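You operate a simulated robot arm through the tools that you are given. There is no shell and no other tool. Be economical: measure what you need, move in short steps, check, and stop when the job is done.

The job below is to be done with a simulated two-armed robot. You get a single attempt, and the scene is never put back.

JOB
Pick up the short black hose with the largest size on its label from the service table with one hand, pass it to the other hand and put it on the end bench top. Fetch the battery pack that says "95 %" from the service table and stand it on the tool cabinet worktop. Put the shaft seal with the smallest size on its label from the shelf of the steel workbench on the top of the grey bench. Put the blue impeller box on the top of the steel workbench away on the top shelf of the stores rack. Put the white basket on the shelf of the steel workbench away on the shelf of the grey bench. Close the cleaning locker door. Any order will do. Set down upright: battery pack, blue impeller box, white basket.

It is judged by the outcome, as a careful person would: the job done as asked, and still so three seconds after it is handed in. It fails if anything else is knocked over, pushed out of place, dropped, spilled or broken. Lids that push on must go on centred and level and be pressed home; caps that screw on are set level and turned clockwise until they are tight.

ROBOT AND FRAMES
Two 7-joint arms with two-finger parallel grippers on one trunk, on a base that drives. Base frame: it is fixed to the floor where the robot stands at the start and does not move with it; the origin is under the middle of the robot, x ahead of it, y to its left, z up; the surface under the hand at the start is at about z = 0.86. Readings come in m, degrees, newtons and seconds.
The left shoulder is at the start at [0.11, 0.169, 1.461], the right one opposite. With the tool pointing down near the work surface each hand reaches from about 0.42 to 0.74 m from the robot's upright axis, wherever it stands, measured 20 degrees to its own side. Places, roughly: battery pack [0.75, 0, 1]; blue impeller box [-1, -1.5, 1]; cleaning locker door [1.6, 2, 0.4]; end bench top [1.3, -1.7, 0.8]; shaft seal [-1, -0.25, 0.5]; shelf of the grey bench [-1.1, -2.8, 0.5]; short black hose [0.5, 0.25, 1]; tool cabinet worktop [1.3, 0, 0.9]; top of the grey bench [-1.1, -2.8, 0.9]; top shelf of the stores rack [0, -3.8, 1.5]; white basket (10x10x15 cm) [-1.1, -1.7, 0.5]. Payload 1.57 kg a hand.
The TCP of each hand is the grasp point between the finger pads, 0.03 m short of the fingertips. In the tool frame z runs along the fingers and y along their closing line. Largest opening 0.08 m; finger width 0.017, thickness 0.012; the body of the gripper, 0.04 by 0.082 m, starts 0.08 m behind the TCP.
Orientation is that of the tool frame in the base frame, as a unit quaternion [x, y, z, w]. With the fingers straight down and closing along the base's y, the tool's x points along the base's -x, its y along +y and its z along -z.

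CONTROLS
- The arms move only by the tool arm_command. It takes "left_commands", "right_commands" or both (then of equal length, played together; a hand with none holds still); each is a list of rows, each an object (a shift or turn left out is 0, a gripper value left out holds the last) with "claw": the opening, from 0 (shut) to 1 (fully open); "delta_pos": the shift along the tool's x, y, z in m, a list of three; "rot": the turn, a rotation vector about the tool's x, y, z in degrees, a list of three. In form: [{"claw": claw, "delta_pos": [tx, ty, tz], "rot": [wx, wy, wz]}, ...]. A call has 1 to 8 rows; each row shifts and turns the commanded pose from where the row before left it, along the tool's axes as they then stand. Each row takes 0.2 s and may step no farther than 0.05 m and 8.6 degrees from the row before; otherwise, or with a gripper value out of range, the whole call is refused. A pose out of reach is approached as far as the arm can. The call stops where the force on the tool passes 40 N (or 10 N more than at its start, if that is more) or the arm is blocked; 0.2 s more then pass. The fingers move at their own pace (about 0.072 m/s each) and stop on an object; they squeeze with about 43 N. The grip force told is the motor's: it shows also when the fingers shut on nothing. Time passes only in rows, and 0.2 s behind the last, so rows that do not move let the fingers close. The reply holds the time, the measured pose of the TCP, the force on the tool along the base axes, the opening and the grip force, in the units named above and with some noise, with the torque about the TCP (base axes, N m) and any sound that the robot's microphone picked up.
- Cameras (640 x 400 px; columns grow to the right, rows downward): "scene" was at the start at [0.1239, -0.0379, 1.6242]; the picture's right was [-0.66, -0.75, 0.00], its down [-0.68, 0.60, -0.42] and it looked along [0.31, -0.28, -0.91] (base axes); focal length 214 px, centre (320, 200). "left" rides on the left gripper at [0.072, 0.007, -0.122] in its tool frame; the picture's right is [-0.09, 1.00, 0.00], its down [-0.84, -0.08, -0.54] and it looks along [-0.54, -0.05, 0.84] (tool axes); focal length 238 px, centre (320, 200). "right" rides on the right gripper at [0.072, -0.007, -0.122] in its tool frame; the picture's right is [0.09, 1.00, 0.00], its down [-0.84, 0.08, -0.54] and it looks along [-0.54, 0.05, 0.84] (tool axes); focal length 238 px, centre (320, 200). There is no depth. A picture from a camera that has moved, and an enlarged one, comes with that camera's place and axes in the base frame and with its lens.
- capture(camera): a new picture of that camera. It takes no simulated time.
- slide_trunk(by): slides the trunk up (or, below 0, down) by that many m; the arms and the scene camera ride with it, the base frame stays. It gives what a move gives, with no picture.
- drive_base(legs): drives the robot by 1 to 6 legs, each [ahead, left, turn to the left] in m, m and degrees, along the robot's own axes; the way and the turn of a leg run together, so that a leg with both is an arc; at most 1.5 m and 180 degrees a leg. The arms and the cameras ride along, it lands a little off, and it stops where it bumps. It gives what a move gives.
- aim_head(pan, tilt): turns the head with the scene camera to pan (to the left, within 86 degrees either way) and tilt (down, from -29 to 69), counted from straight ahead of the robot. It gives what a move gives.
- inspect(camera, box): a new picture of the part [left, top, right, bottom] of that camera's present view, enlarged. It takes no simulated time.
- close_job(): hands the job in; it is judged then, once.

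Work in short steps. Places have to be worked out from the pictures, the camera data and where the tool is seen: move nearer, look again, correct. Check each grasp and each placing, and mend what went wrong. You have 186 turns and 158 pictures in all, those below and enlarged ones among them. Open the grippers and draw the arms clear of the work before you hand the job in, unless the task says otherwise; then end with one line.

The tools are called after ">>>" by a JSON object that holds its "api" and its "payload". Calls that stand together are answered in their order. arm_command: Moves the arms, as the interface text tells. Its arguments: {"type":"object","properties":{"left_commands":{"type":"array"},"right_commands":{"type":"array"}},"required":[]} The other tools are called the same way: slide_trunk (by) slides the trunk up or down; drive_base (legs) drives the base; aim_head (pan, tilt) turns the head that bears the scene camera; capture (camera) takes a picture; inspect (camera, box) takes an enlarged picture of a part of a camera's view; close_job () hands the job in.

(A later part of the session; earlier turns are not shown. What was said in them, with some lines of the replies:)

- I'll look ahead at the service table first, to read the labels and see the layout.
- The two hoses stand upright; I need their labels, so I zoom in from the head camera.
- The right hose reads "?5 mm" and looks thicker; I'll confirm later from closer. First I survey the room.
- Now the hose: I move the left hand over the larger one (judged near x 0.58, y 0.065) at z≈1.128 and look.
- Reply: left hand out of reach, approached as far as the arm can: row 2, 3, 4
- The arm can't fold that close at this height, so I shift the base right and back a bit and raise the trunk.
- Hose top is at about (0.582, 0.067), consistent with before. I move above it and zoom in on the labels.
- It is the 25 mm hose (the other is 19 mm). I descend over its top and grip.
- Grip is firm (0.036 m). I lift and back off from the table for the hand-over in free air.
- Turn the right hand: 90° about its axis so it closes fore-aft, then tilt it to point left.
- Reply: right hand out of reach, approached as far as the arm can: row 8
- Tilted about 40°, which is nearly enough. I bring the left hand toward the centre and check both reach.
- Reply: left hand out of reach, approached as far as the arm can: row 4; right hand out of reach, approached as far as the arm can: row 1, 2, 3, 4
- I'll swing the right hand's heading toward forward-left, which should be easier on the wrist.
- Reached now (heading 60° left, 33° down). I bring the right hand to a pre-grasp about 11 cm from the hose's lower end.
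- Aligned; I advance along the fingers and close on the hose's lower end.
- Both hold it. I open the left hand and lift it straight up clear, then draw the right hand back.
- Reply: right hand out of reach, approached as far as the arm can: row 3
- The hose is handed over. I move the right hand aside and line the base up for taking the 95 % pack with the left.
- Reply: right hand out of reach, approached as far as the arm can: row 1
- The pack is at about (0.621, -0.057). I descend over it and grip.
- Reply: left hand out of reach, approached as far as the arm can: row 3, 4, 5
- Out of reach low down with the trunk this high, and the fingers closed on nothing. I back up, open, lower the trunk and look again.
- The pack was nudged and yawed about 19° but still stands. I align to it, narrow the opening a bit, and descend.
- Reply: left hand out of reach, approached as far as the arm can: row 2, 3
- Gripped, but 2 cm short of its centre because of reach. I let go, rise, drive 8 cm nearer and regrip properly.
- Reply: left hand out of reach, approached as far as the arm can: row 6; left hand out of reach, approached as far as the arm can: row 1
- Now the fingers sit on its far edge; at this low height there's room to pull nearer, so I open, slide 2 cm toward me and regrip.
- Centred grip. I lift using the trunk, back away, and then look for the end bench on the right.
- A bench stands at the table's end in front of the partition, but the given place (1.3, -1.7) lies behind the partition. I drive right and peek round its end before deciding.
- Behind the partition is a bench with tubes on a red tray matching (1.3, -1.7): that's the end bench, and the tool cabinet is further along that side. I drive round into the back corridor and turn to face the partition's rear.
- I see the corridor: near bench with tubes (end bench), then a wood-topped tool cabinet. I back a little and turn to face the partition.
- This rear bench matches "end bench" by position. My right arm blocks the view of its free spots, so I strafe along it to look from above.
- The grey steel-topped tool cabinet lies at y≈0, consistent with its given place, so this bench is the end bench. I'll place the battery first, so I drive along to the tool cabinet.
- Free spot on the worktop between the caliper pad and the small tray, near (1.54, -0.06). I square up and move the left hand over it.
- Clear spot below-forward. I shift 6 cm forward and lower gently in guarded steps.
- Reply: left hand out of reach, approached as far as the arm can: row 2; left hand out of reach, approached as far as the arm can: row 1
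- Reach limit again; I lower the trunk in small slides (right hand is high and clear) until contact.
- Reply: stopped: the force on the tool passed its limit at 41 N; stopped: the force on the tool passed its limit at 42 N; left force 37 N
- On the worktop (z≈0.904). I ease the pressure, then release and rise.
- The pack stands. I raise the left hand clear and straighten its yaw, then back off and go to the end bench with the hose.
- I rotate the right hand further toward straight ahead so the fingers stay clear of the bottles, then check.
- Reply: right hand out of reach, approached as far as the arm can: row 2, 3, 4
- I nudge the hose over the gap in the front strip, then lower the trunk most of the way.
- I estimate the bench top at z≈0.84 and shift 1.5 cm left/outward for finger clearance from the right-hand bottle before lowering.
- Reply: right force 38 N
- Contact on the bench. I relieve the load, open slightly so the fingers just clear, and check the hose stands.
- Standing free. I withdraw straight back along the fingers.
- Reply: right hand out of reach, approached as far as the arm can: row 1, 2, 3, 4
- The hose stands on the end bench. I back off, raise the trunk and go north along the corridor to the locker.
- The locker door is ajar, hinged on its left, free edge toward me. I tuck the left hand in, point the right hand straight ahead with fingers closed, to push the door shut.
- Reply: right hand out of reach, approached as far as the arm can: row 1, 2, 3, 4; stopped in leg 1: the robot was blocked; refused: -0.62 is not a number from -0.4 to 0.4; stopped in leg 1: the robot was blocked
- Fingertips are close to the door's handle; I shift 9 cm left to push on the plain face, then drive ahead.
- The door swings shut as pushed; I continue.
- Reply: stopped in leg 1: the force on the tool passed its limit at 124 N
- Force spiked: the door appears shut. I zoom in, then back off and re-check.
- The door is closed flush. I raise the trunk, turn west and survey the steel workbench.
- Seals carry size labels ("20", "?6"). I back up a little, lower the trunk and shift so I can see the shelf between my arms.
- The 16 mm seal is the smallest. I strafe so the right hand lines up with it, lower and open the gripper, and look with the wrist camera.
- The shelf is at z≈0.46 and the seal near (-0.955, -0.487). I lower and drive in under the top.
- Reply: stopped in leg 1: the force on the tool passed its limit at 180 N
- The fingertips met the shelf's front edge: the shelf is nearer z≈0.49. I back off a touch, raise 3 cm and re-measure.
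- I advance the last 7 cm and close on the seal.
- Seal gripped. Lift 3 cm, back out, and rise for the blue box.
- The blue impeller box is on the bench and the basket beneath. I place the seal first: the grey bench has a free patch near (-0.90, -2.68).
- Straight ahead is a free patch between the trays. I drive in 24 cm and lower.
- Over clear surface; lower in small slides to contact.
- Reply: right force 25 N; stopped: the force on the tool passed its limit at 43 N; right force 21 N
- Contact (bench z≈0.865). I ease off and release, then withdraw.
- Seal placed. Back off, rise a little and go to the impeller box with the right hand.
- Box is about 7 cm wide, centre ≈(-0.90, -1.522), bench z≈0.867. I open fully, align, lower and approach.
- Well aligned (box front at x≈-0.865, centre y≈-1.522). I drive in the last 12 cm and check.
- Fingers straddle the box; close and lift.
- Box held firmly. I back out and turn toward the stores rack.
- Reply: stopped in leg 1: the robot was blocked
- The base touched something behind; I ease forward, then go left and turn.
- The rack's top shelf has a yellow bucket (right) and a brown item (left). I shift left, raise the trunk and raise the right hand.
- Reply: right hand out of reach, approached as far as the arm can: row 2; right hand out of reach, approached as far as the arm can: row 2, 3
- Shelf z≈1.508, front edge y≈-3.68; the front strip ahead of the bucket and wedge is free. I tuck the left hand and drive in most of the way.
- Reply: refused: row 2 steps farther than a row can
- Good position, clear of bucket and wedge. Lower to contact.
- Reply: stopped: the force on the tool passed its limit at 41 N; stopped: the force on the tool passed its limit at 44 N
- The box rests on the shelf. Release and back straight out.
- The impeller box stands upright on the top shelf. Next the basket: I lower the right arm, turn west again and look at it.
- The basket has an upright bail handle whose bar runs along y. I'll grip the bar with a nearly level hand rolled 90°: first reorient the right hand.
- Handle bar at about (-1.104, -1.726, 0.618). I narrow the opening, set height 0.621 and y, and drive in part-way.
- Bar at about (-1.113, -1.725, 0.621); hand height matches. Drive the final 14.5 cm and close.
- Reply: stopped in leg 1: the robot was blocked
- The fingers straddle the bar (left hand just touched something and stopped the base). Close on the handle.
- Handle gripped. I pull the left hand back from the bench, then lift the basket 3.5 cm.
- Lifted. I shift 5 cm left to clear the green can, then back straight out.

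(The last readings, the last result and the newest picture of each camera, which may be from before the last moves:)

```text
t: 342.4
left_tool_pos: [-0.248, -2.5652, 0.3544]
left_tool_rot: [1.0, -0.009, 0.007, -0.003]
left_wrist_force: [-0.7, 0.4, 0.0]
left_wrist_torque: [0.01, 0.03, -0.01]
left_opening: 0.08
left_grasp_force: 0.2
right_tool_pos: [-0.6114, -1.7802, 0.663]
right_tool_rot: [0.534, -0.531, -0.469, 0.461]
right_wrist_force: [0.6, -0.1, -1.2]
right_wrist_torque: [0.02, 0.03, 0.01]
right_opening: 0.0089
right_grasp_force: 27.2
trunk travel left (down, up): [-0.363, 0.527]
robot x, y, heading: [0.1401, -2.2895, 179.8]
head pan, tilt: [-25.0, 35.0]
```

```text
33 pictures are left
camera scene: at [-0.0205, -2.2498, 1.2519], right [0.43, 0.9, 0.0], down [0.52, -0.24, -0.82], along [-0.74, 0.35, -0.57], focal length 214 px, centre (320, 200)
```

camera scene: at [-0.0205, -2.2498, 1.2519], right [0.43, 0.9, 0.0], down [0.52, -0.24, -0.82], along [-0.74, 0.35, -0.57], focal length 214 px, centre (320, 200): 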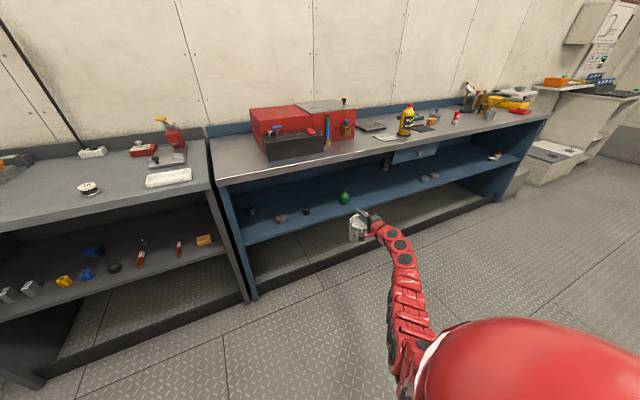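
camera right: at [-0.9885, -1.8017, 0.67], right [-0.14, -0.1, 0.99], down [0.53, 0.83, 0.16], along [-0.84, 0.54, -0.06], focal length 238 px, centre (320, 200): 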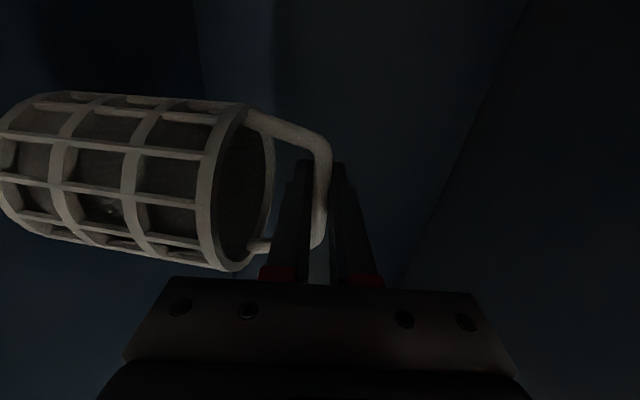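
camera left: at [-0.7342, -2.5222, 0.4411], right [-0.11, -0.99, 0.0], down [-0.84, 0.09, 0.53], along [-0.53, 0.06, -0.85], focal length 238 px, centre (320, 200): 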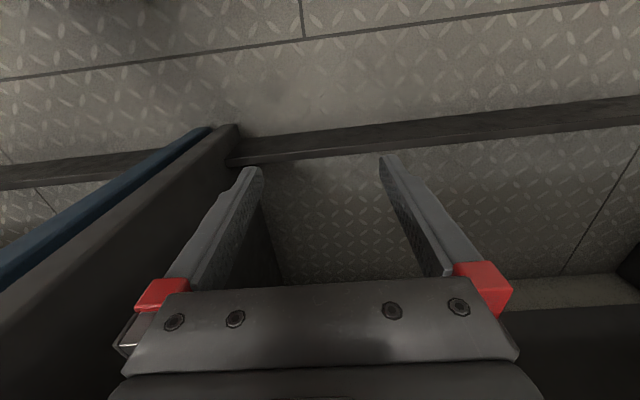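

Basket is out, can undisturbed. I strafe to the grey bench, aiming for the gap between the two red markers at about (-0.98, -2.625).

>>> {"api": "drive_base", "payload": {"legs": [[0, 0.846, 0]]}}

>>> {"api": "aim_head", "payload": {"pan": -35, "tilt": 30}}

>>> {"api": "capture", "payload": {"camera": "scene"}}

>>> {"api": "inspect", "payload": {"camera": "scene", "box": [180, 170, 420, 300]}}

```text
t: 346.9
left_tool_pos: [-0.2449, -3.4275, 0.3542]
left_tool_rot: [1.0, -0.004, 0.007, -0.003]
left_wrist_force: [0.3, 0.1, 0.9]
left_wrist_torque: [-0.03, -0.01, -0.02]
left_opening: 0.08
left_grasp_force: 0.0
right_tool_pos: [-0.6163, -2.6466, 0.6619]
right_tool_rot: [0.537, -0.528, -0.468, 0.463]
right_wrist_force: [0.4, -0.6, -0.6]
right_wrist_torque: [-0.02, 0.04, -0.03]
right_opening: 0.0088
right_grasp_force: 27.8
trunk travel left (down, up): [-0.363, 0.527]
robot x, y, heading: [0.143, -3.1486, -179.7]
head pan, tilt: [-25.0, 35.0]
```

```text
t: 347.6
left_tool_pos: [-0.2453, -3.4269, 0.355]
left_tool_rot: [1.0, -0.005, 0.006, -0.002]
left_wrist_force: [-0.6, 0.1, 0.0]
left_wrist_torque: [0.01, -0.01, 0.03]
left_opening: 0.0803
left_grasp_force: 0.0
right_tool_pos: [-0.617, -2.6453, 0.6636]
right_tool_rot: [0.537, -0.529, -0.467, 0.463]
right_wrist_force: [0.4, -0.5, -0.3]
right_wrist_torque: [0.01, 0.0, -0.02]
right_opening: 0.0091
right_grasp_force: 27.6
trunk travel left (down, up): [-0.363, 0.527]
robot x, y, heading: [0.1413, -3.1482, -179.7]
head pan, tilt: [-35.0, 30.0]
```

```text
32 pictures are left
camera scene: at [-0.0146, -3.0955, 1.2596], right [0.57, 0.82, 0.0], down [0.41, -0.28, -0.87], along [-0.71, 0.49, -0.5], focal length 214 px, centre (320, 200)
```

scene: 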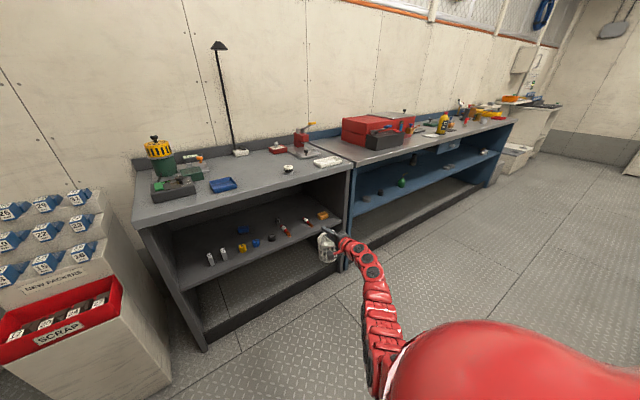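

```text
2.67 times, centred on (300, 235) of scene
camera zoom: at [-0.0146, -3.0955, 1.2596], right [0.57, 0.82, 0.0], down [0.41, -0.28, -0.87], along [-0.71, 0.49, -0.5], focal length 572 px, centre (373, 107)
```

zoom: 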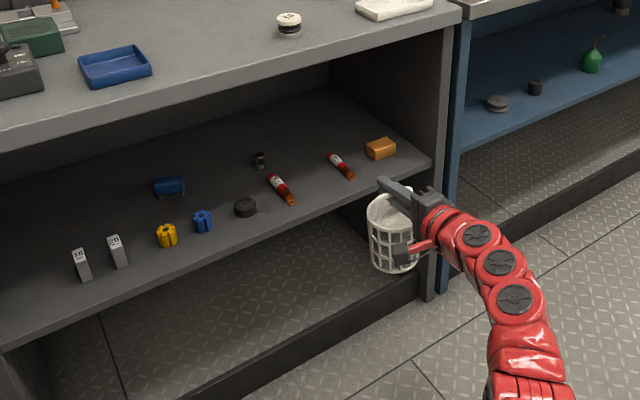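

The gap's middle is y≈-2.627. I correct 1.8 cm right and drive in over the shelf.

>>> {"api": "drive_base", "payload": {"legs": [[0.2, -0.018, 0], [0.172, 0, 0]]}}

>>> {"api": "inspect", "payload": {"camera": "scene", "box": [250, 150, 450, 300]}}

>>> {"api": "capture", "payload": {"camera": "right"}}

```text
t: 350.3
left_tool_pos: [-0.6184, -3.4096, 0.3546]
left_tool_rot: [1.0, -0.007, 0.008, -0.003]
left_wrist_force: [0.7, 0.5, 0.7]
left_wrist_torque: [0.04, -0.02, -0.01]
left_opening: 0.0803
left_grasp_force: 0.0
right_tool_pos: [-0.9858, -2.6242, 0.6615]
right_tool_rot: [0.536, -0.53, -0.468, 0.461]
right_wrist_force: [0.1, -0.1, -0.6]
right_wrist_torque: [0.01, 0.03, -0.02]
right_opening: 0.009
right_grasp_force: 27.0
trunk travel left (down, up): [-0.363, 0.527]
robot x, y, heading: [-0.2286, -3.1324, -180.0]
head pan, tilt: [-35.0, 30.0]
```

```text
2.67 times, centred on (350, 225) of scene
camera zoom: at [-0.3864, -3.0776, 1.2595], right [0.57, 0.82, 0.0], down [0.41, -0.29, -0.87], along [-0.71, 0.5, -0.5], focal length 572 px, centre (240, 133)
```

zoom: 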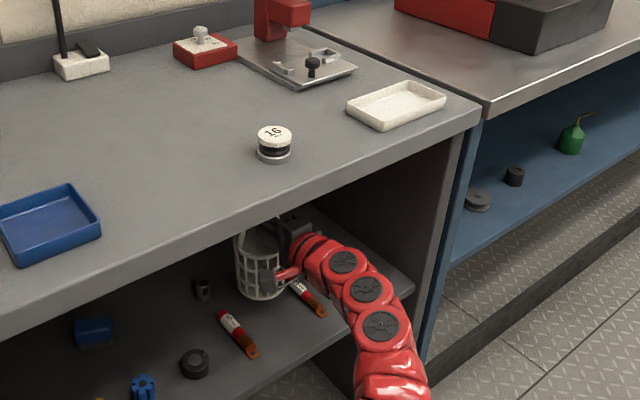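

```text
29 pictures are left
camera right: at [-0.8635, -2.6965, 0.6698], right [-0.13, -0.1, 0.99], down [0.53, 0.83, 0.16], along [-0.84, 0.54, -0.06], focal length 238 px, centre (320, 200)
```

right: 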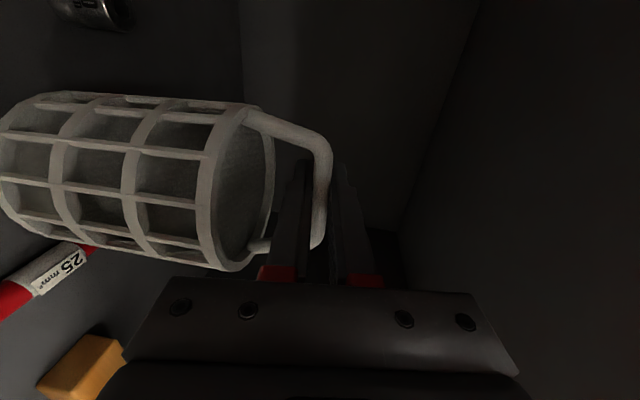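

Clearance to the right marker is ~1.2 cm; I shift 8 mm left and lower gently.

>>> {"api": "drive_base", "payload": {"legs": [[0, 0.008, 0]]}}

>>> {"api": "slide_trunk", "payload": {"by": -0.025}}

>>> {"api": "slide_trunk", "payload": {"by": -0.008}}

>>> {"api": "slide_trunk", "payload": {"by": -0.006}}

```text
t: 351.0
left_tool_pos: [-0.6172, -3.4167, 0.3548]
left_tool_rot: [1.0, -0.007, 0.008, -0.003]
left_wrist_force: [0.7, -1.0, -0.8]
left_wrist_torque: [0.03, 0.01, -0.04]
left_opening: 0.08
left_grasp_force: 0.1
right_tool_pos: [-0.9852, -2.6333, 0.6627]
right_tool_rot: [0.536, -0.528, -0.469, 0.462]
right_wrist_force: [-0.6, -0.5, -1.3]
right_wrist_torque: [-0.01, -0.02, -0.04]
right_opening: 0.009
right_grasp_force: 27.0
trunk travel left (down, up): [-0.363, 0.527]
robot x, y, heading: [-0.2307, -3.1409, -179.9]
head pan, tilt: [-35.0, 30.0]
```

```text
t: 351.7
left_tool_pos: [-0.618, -3.4161, 0.3306]
left_tool_rot: [1.0, -0.007, 0.007, -0.001]
left_wrist_force: [0.6, -0.4, -0.1]
left_wrist_torque: [-0.03, -0.02, 0.02]
left_opening: 0.0797
left_grasp_force: 0.1
right_tool_pos: [-0.9846, -2.6325, 0.6384]
right_tool_rot: [0.536, -0.529, -0.468, 0.462]
right_wrist_force: [0.3, -0.2, -0.2]
right_wrist_torque: [0.0, -0.01, 0.0]
right_opening: 0.0089
right_grasp_force: 27.3
trunk travel left (down, up): [-0.338, 0.552]
robot x, y, heading: [-0.2348, -3.1469, -179.9]
head pan, tilt: [-35.0, 30.0]
```

```text
t: 352.3
left_tool_pos: [-0.6178, -3.4164, 0.3218]
left_tool_rot: [1.0, -0.006, 0.007, -0.002]
left_wrist_force: [0.5, 0.6, -0.3]
left_wrist_torque: [-0.03, 0.03, -0.01]
left_opening: 0.0799
left_grasp_force: 0.0
right_tool_pos: [-0.9848, -2.633, 0.6294]
right_tool_rot: [0.536, -0.529, -0.469, 0.462]
right_wrist_force: [-0.1, 0.1, -1.5]
right_wrist_torque: [0.02, 0.0, 0.01]
right_opening: 0.0091
right_grasp_force: 27.3
trunk travel left (down, up): [-0.33, 0.56]
robot x, y, heading: [-0.2316, -3.1409, -179.9]
head pan, tilt: [-35.0, 30.0]
```

```text
t: 352.9
left_tool_pos: [-0.6177, -3.4164, 0.3156]
left_tool_rot: [1.0, -0.007, 0.007, -0.002]
left_wrist_force: [0.1, -0.4, 0.6]
left_wrist_torque: [-0.01, -0.02, 0.02]
left_opening: 0.0801
left_grasp_force: 0.2
right_tool_pos: [-0.9845, -2.6337, 0.6231]
right_tool_rot: [0.535, -0.53, -0.469, 0.461]
right_wrist_force: [-0.2, 0.8, -0.7]
right_wrist_torque: [-0.01, 0.0, 0.0]
right_opening: 0.0093
right_grasp_force: 27.8
trunk travel left (down, up): [-0.324, 0.566]
robot x, y, heading: [-0.2287, -3.1402, -180.3]
head pan, tilt: [-35.0, 30.0]
```

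>>> {"api": "slide_trunk", "payload": {"by": -0.005}}

>>> {"api": "slide_trunk", "payload": {"by": -0.005}}

>>> {"api": "inspect", "payload": {"camera": "scene", "box": [270, 210, 410, 300]}}

```text
t: 353.4
left_tool_pos: [-0.6168, -3.4158, 0.3115]
left_tool_rot: [1.0, -0.008, 0.006, -0.003]
left_wrist_force: [-0.1, -0.2, -0.7]
left_wrist_torque: [0.0, -0.01, -0.01]
left_opening: 0.0797
left_grasp_force: 0.1
right_tool_pos: [-0.9859, -2.6319, 0.6221]
right_tool_rot: [0.535, -0.529, -0.47, 0.462]
right_wrist_force: [0.6, 3.3, 13.1]
right_wrist_torque: [-0.16, -0.02, 0.01]
right_opening: 0.009
right_grasp_force: 27.2
trunk travel left (down, up): [-0.319, 0.571]
robot x, y, heading: [-0.2277, -3.143, -179.9]
head pan, tilt: [-35.0, 30.0]
```

```text
t: 353.9
left_tool_pos: [-0.6169, -3.4174, 0.3077]
left_tool_rot: [1.0, -0.008, 0.005, -0.004]
left_wrist_force: [0.5, -0.4, 0.0]
left_wrist_torque: [0.0, -0.01, 0.03]
left_opening: 0.0801
left_grasp_force: 0.1
right_tool_pos: [-0.9835, -2.6322, 0.6208]
right_tool_rot: [0.532, -0.527, -0.474, 0.463]
right_wrist_force: [-1.8, 9.2, 35.4]
right_wrist_torque: [-0.25, -0.24, 0.06]
right_opening: 0.009
right_grasp_force: 26.7
trunk travel left (down, up): [-0.314, 0.576]
robot x, y, heading: [-0.2285, -3.1408, -179.7]
head pan, tilt: [-35.0, 30.0]
```

```text
4.44 times, centred on (340, 255) of scene
camera zoom: at [-0.3812, -3.0877, 1.2118], right [0.57, 0.82, 0.0], down [0.41, -0.29, -0.87], along [-0.71, 0.5, -0.5], focal length 953 px, centre (231, -44)
```

zoom: 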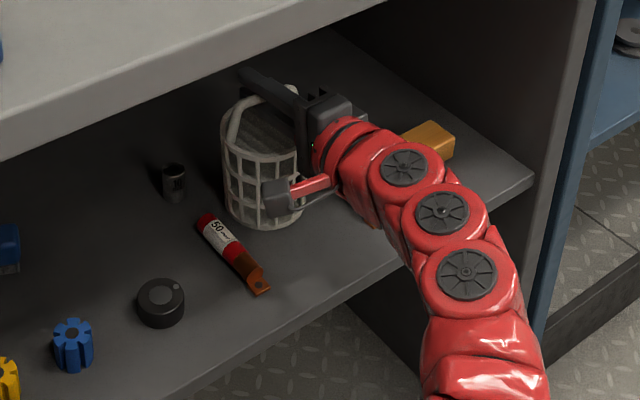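

It rests on the shelf, upright. Relieve the load, open partially and back straight out.

>>> {"api": "slide_trunk", "payload": {"by": 0.007}}

>>> {"api": "arm_command", "payload": {"right_commands": [{"claw": 0.34}, {}, {}]}}

>>> {"api": "capture", "payload": {"camera": "right"}}

```text
t: 354.5
left_tool_pos: [-0.6172, -3.416, 0.3123]
left_tool_rot: [1.0, -0.007, 0.006, -0.004]
left_wrist_force: [-0.3, -0.2, -1.1]
left_wrist_torque: [-0.01, 0.01, -0.02]
left_opening: 0.0801
left_grasp_force: 0.0
right_tool_pos: [-0.9839, -2.6349, 0.6223]
right_tool_rot: [0.536, -0.529, -0.469, 0.461]
right_wrist_force: [-0.6, 5.3, 22.3]
right_wrist_torque: [-0.05, -0.22, 0.06]
right_opening: 0.009
right_grasp_force: 27.0
trunk travel left (down, up): [-0.321, 0.569]
robot x, y, heading: [-0.2303, -3.1357, -180.0]
head pan, tilt: [-35.0, 30.0]
```

```text
t: 355.3
left_tool_pos: [-0.6166, -3.4158, 0.313]
left_tool_rot: [1.0, -0.007, 0.007, -0.003]
left_wrist_force: [-0.1, -0.3, 0.6]
left_wrist_torque: [0.0, 0.0, 0.02]
left_opening: 0.0798
left_grasp_force: 0.1
right_tool_pos: [-0.9842, -2.633, 0.62]
right_tool_rot: [0.536, -0.53, -0.468, 0.461]
right_wrist_force: [-0.2, 0.7, -0.4]
right_wrist_torque: [0.03, 0.0, -0.01]
right_opening: 0.027
right_grasp_force: 0.1
trunk travel left (down, up): [-0.321, 0.569]
robot x, y, heading: [-0.2308, -3.1434, -180.1]
head pan, tilt: [-35.0, 30.0]
```

```text
27 pictures are left
camera right: at [-0.8628, -2.7049, 0.6279], right [-0.13, -0.1, 0.99], down [0.53, 0.84, 0.16], along [-0.84, 0.54, -0.06], focal length 238 px, centre (320, 200)
```

right: 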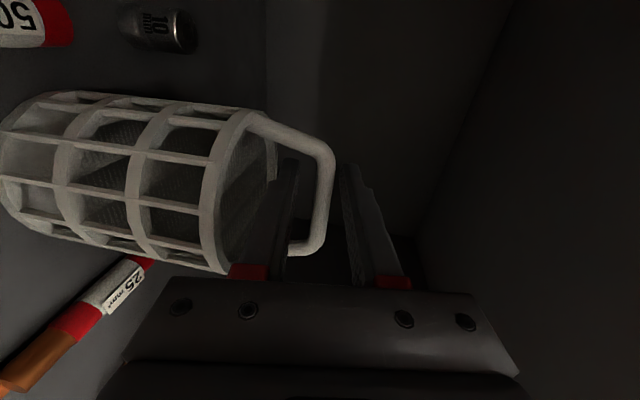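

>>> {"api": "drive_base", "payload": {"legs": [[-0.12, 0, 0], [-0.25, 0, 0]]}}

>>> {"api": "inspect", "payload": {"camera": "scene", "box": [180, 150, 420, 300]}}

```text
t: 358.0
left_tool_pos: [-0.2449, -3.4147, 0.3134]
left_tool_rot: [1.0, -0.008, 0.007, -0.002]
left_wrist_force: [-0.9, 0.8, -0.2]
left_wrist_torque: [-0.01, -0.02, -0.02]
left_opening: 0.0801
left_grasp_force: 0.1
right_tool_pos: [-0.6112, -2.6325, 0.6199]
right_tool_rot: [0.535, -0.53, -0.469, 0.462]
right_wrist_force: [0.2, -0.1, 0.7]
right_wrist_torque: [-0.02, 0.03, 0.0]
right_opening: 0.0273
right_grasp_force: 0.2
trunk travel left (down, up): [-0.321, 0.569]
robot x, y, heading: [0.1461, -3.1403, 179.8]
head pan, tilt: [-35.0, 30.0]
```

```text
2.67 times, centred on (300, 225) of scene
camera zoom: at [-0.0116, -3.0854, 1.2178], right [0.58, 0.82, 0.0], down [0.41, -0.29, -0.87], along [-0.71, 0.5, -0.5], focal length 572 px, centre (373, 133)
```

zoom: 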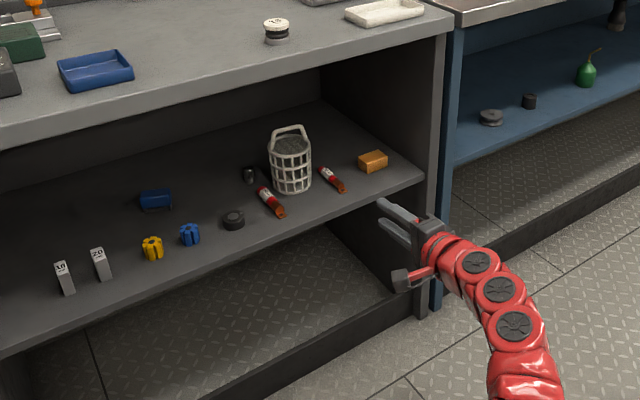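

The basket stands upright in the gap and everything around it is undisturbed. I open the right gripper fully and hand in.

>>> {"api": "arm_command", "payload": {"right_commands": [{"claw": 1}, {}, {}]}}

>>> {"api": "close_job", "payload": {}}

```text
t: 358.8
left_tool_pos: [-0.2457, -3.4141, 0.3118]
left_tool_rot: [1.0, -0.009, 0.007, -0.003]
left_wrist_force: [0.8, 0.1, -1.0]
left_wrist_torque: [0.0, -0.02, 0.0]
left_opening: 0.08
left_grasp_force: 0.0
right_tool_pos: [-0.6111, -2.6304, 0.6203]
right_tool_rot: [0.535, -0.53, -0.469, 0.461]
right_wrist_force: [-0.4, 0.6, 0.3]
right_wrist_torque: [0.02, -0.04, 0.0]
right_opening: 0.08
right_grasp_force: 0.1
trunk travel left (down, up): [-0.321, 0.569]
robot x, y, heading: [0.1428, -3.1392, 179.9]
head pan, tilt: [-35.0, 30.0]
```

```text
The job is handed in.
```

All six parts were carried out and the job is handed in; the one doubt is the hose, which stands among the bottles on the rear bench I took to be the end bench because it matches the given x and y (its top measured about 0.86 m, not 0.8).
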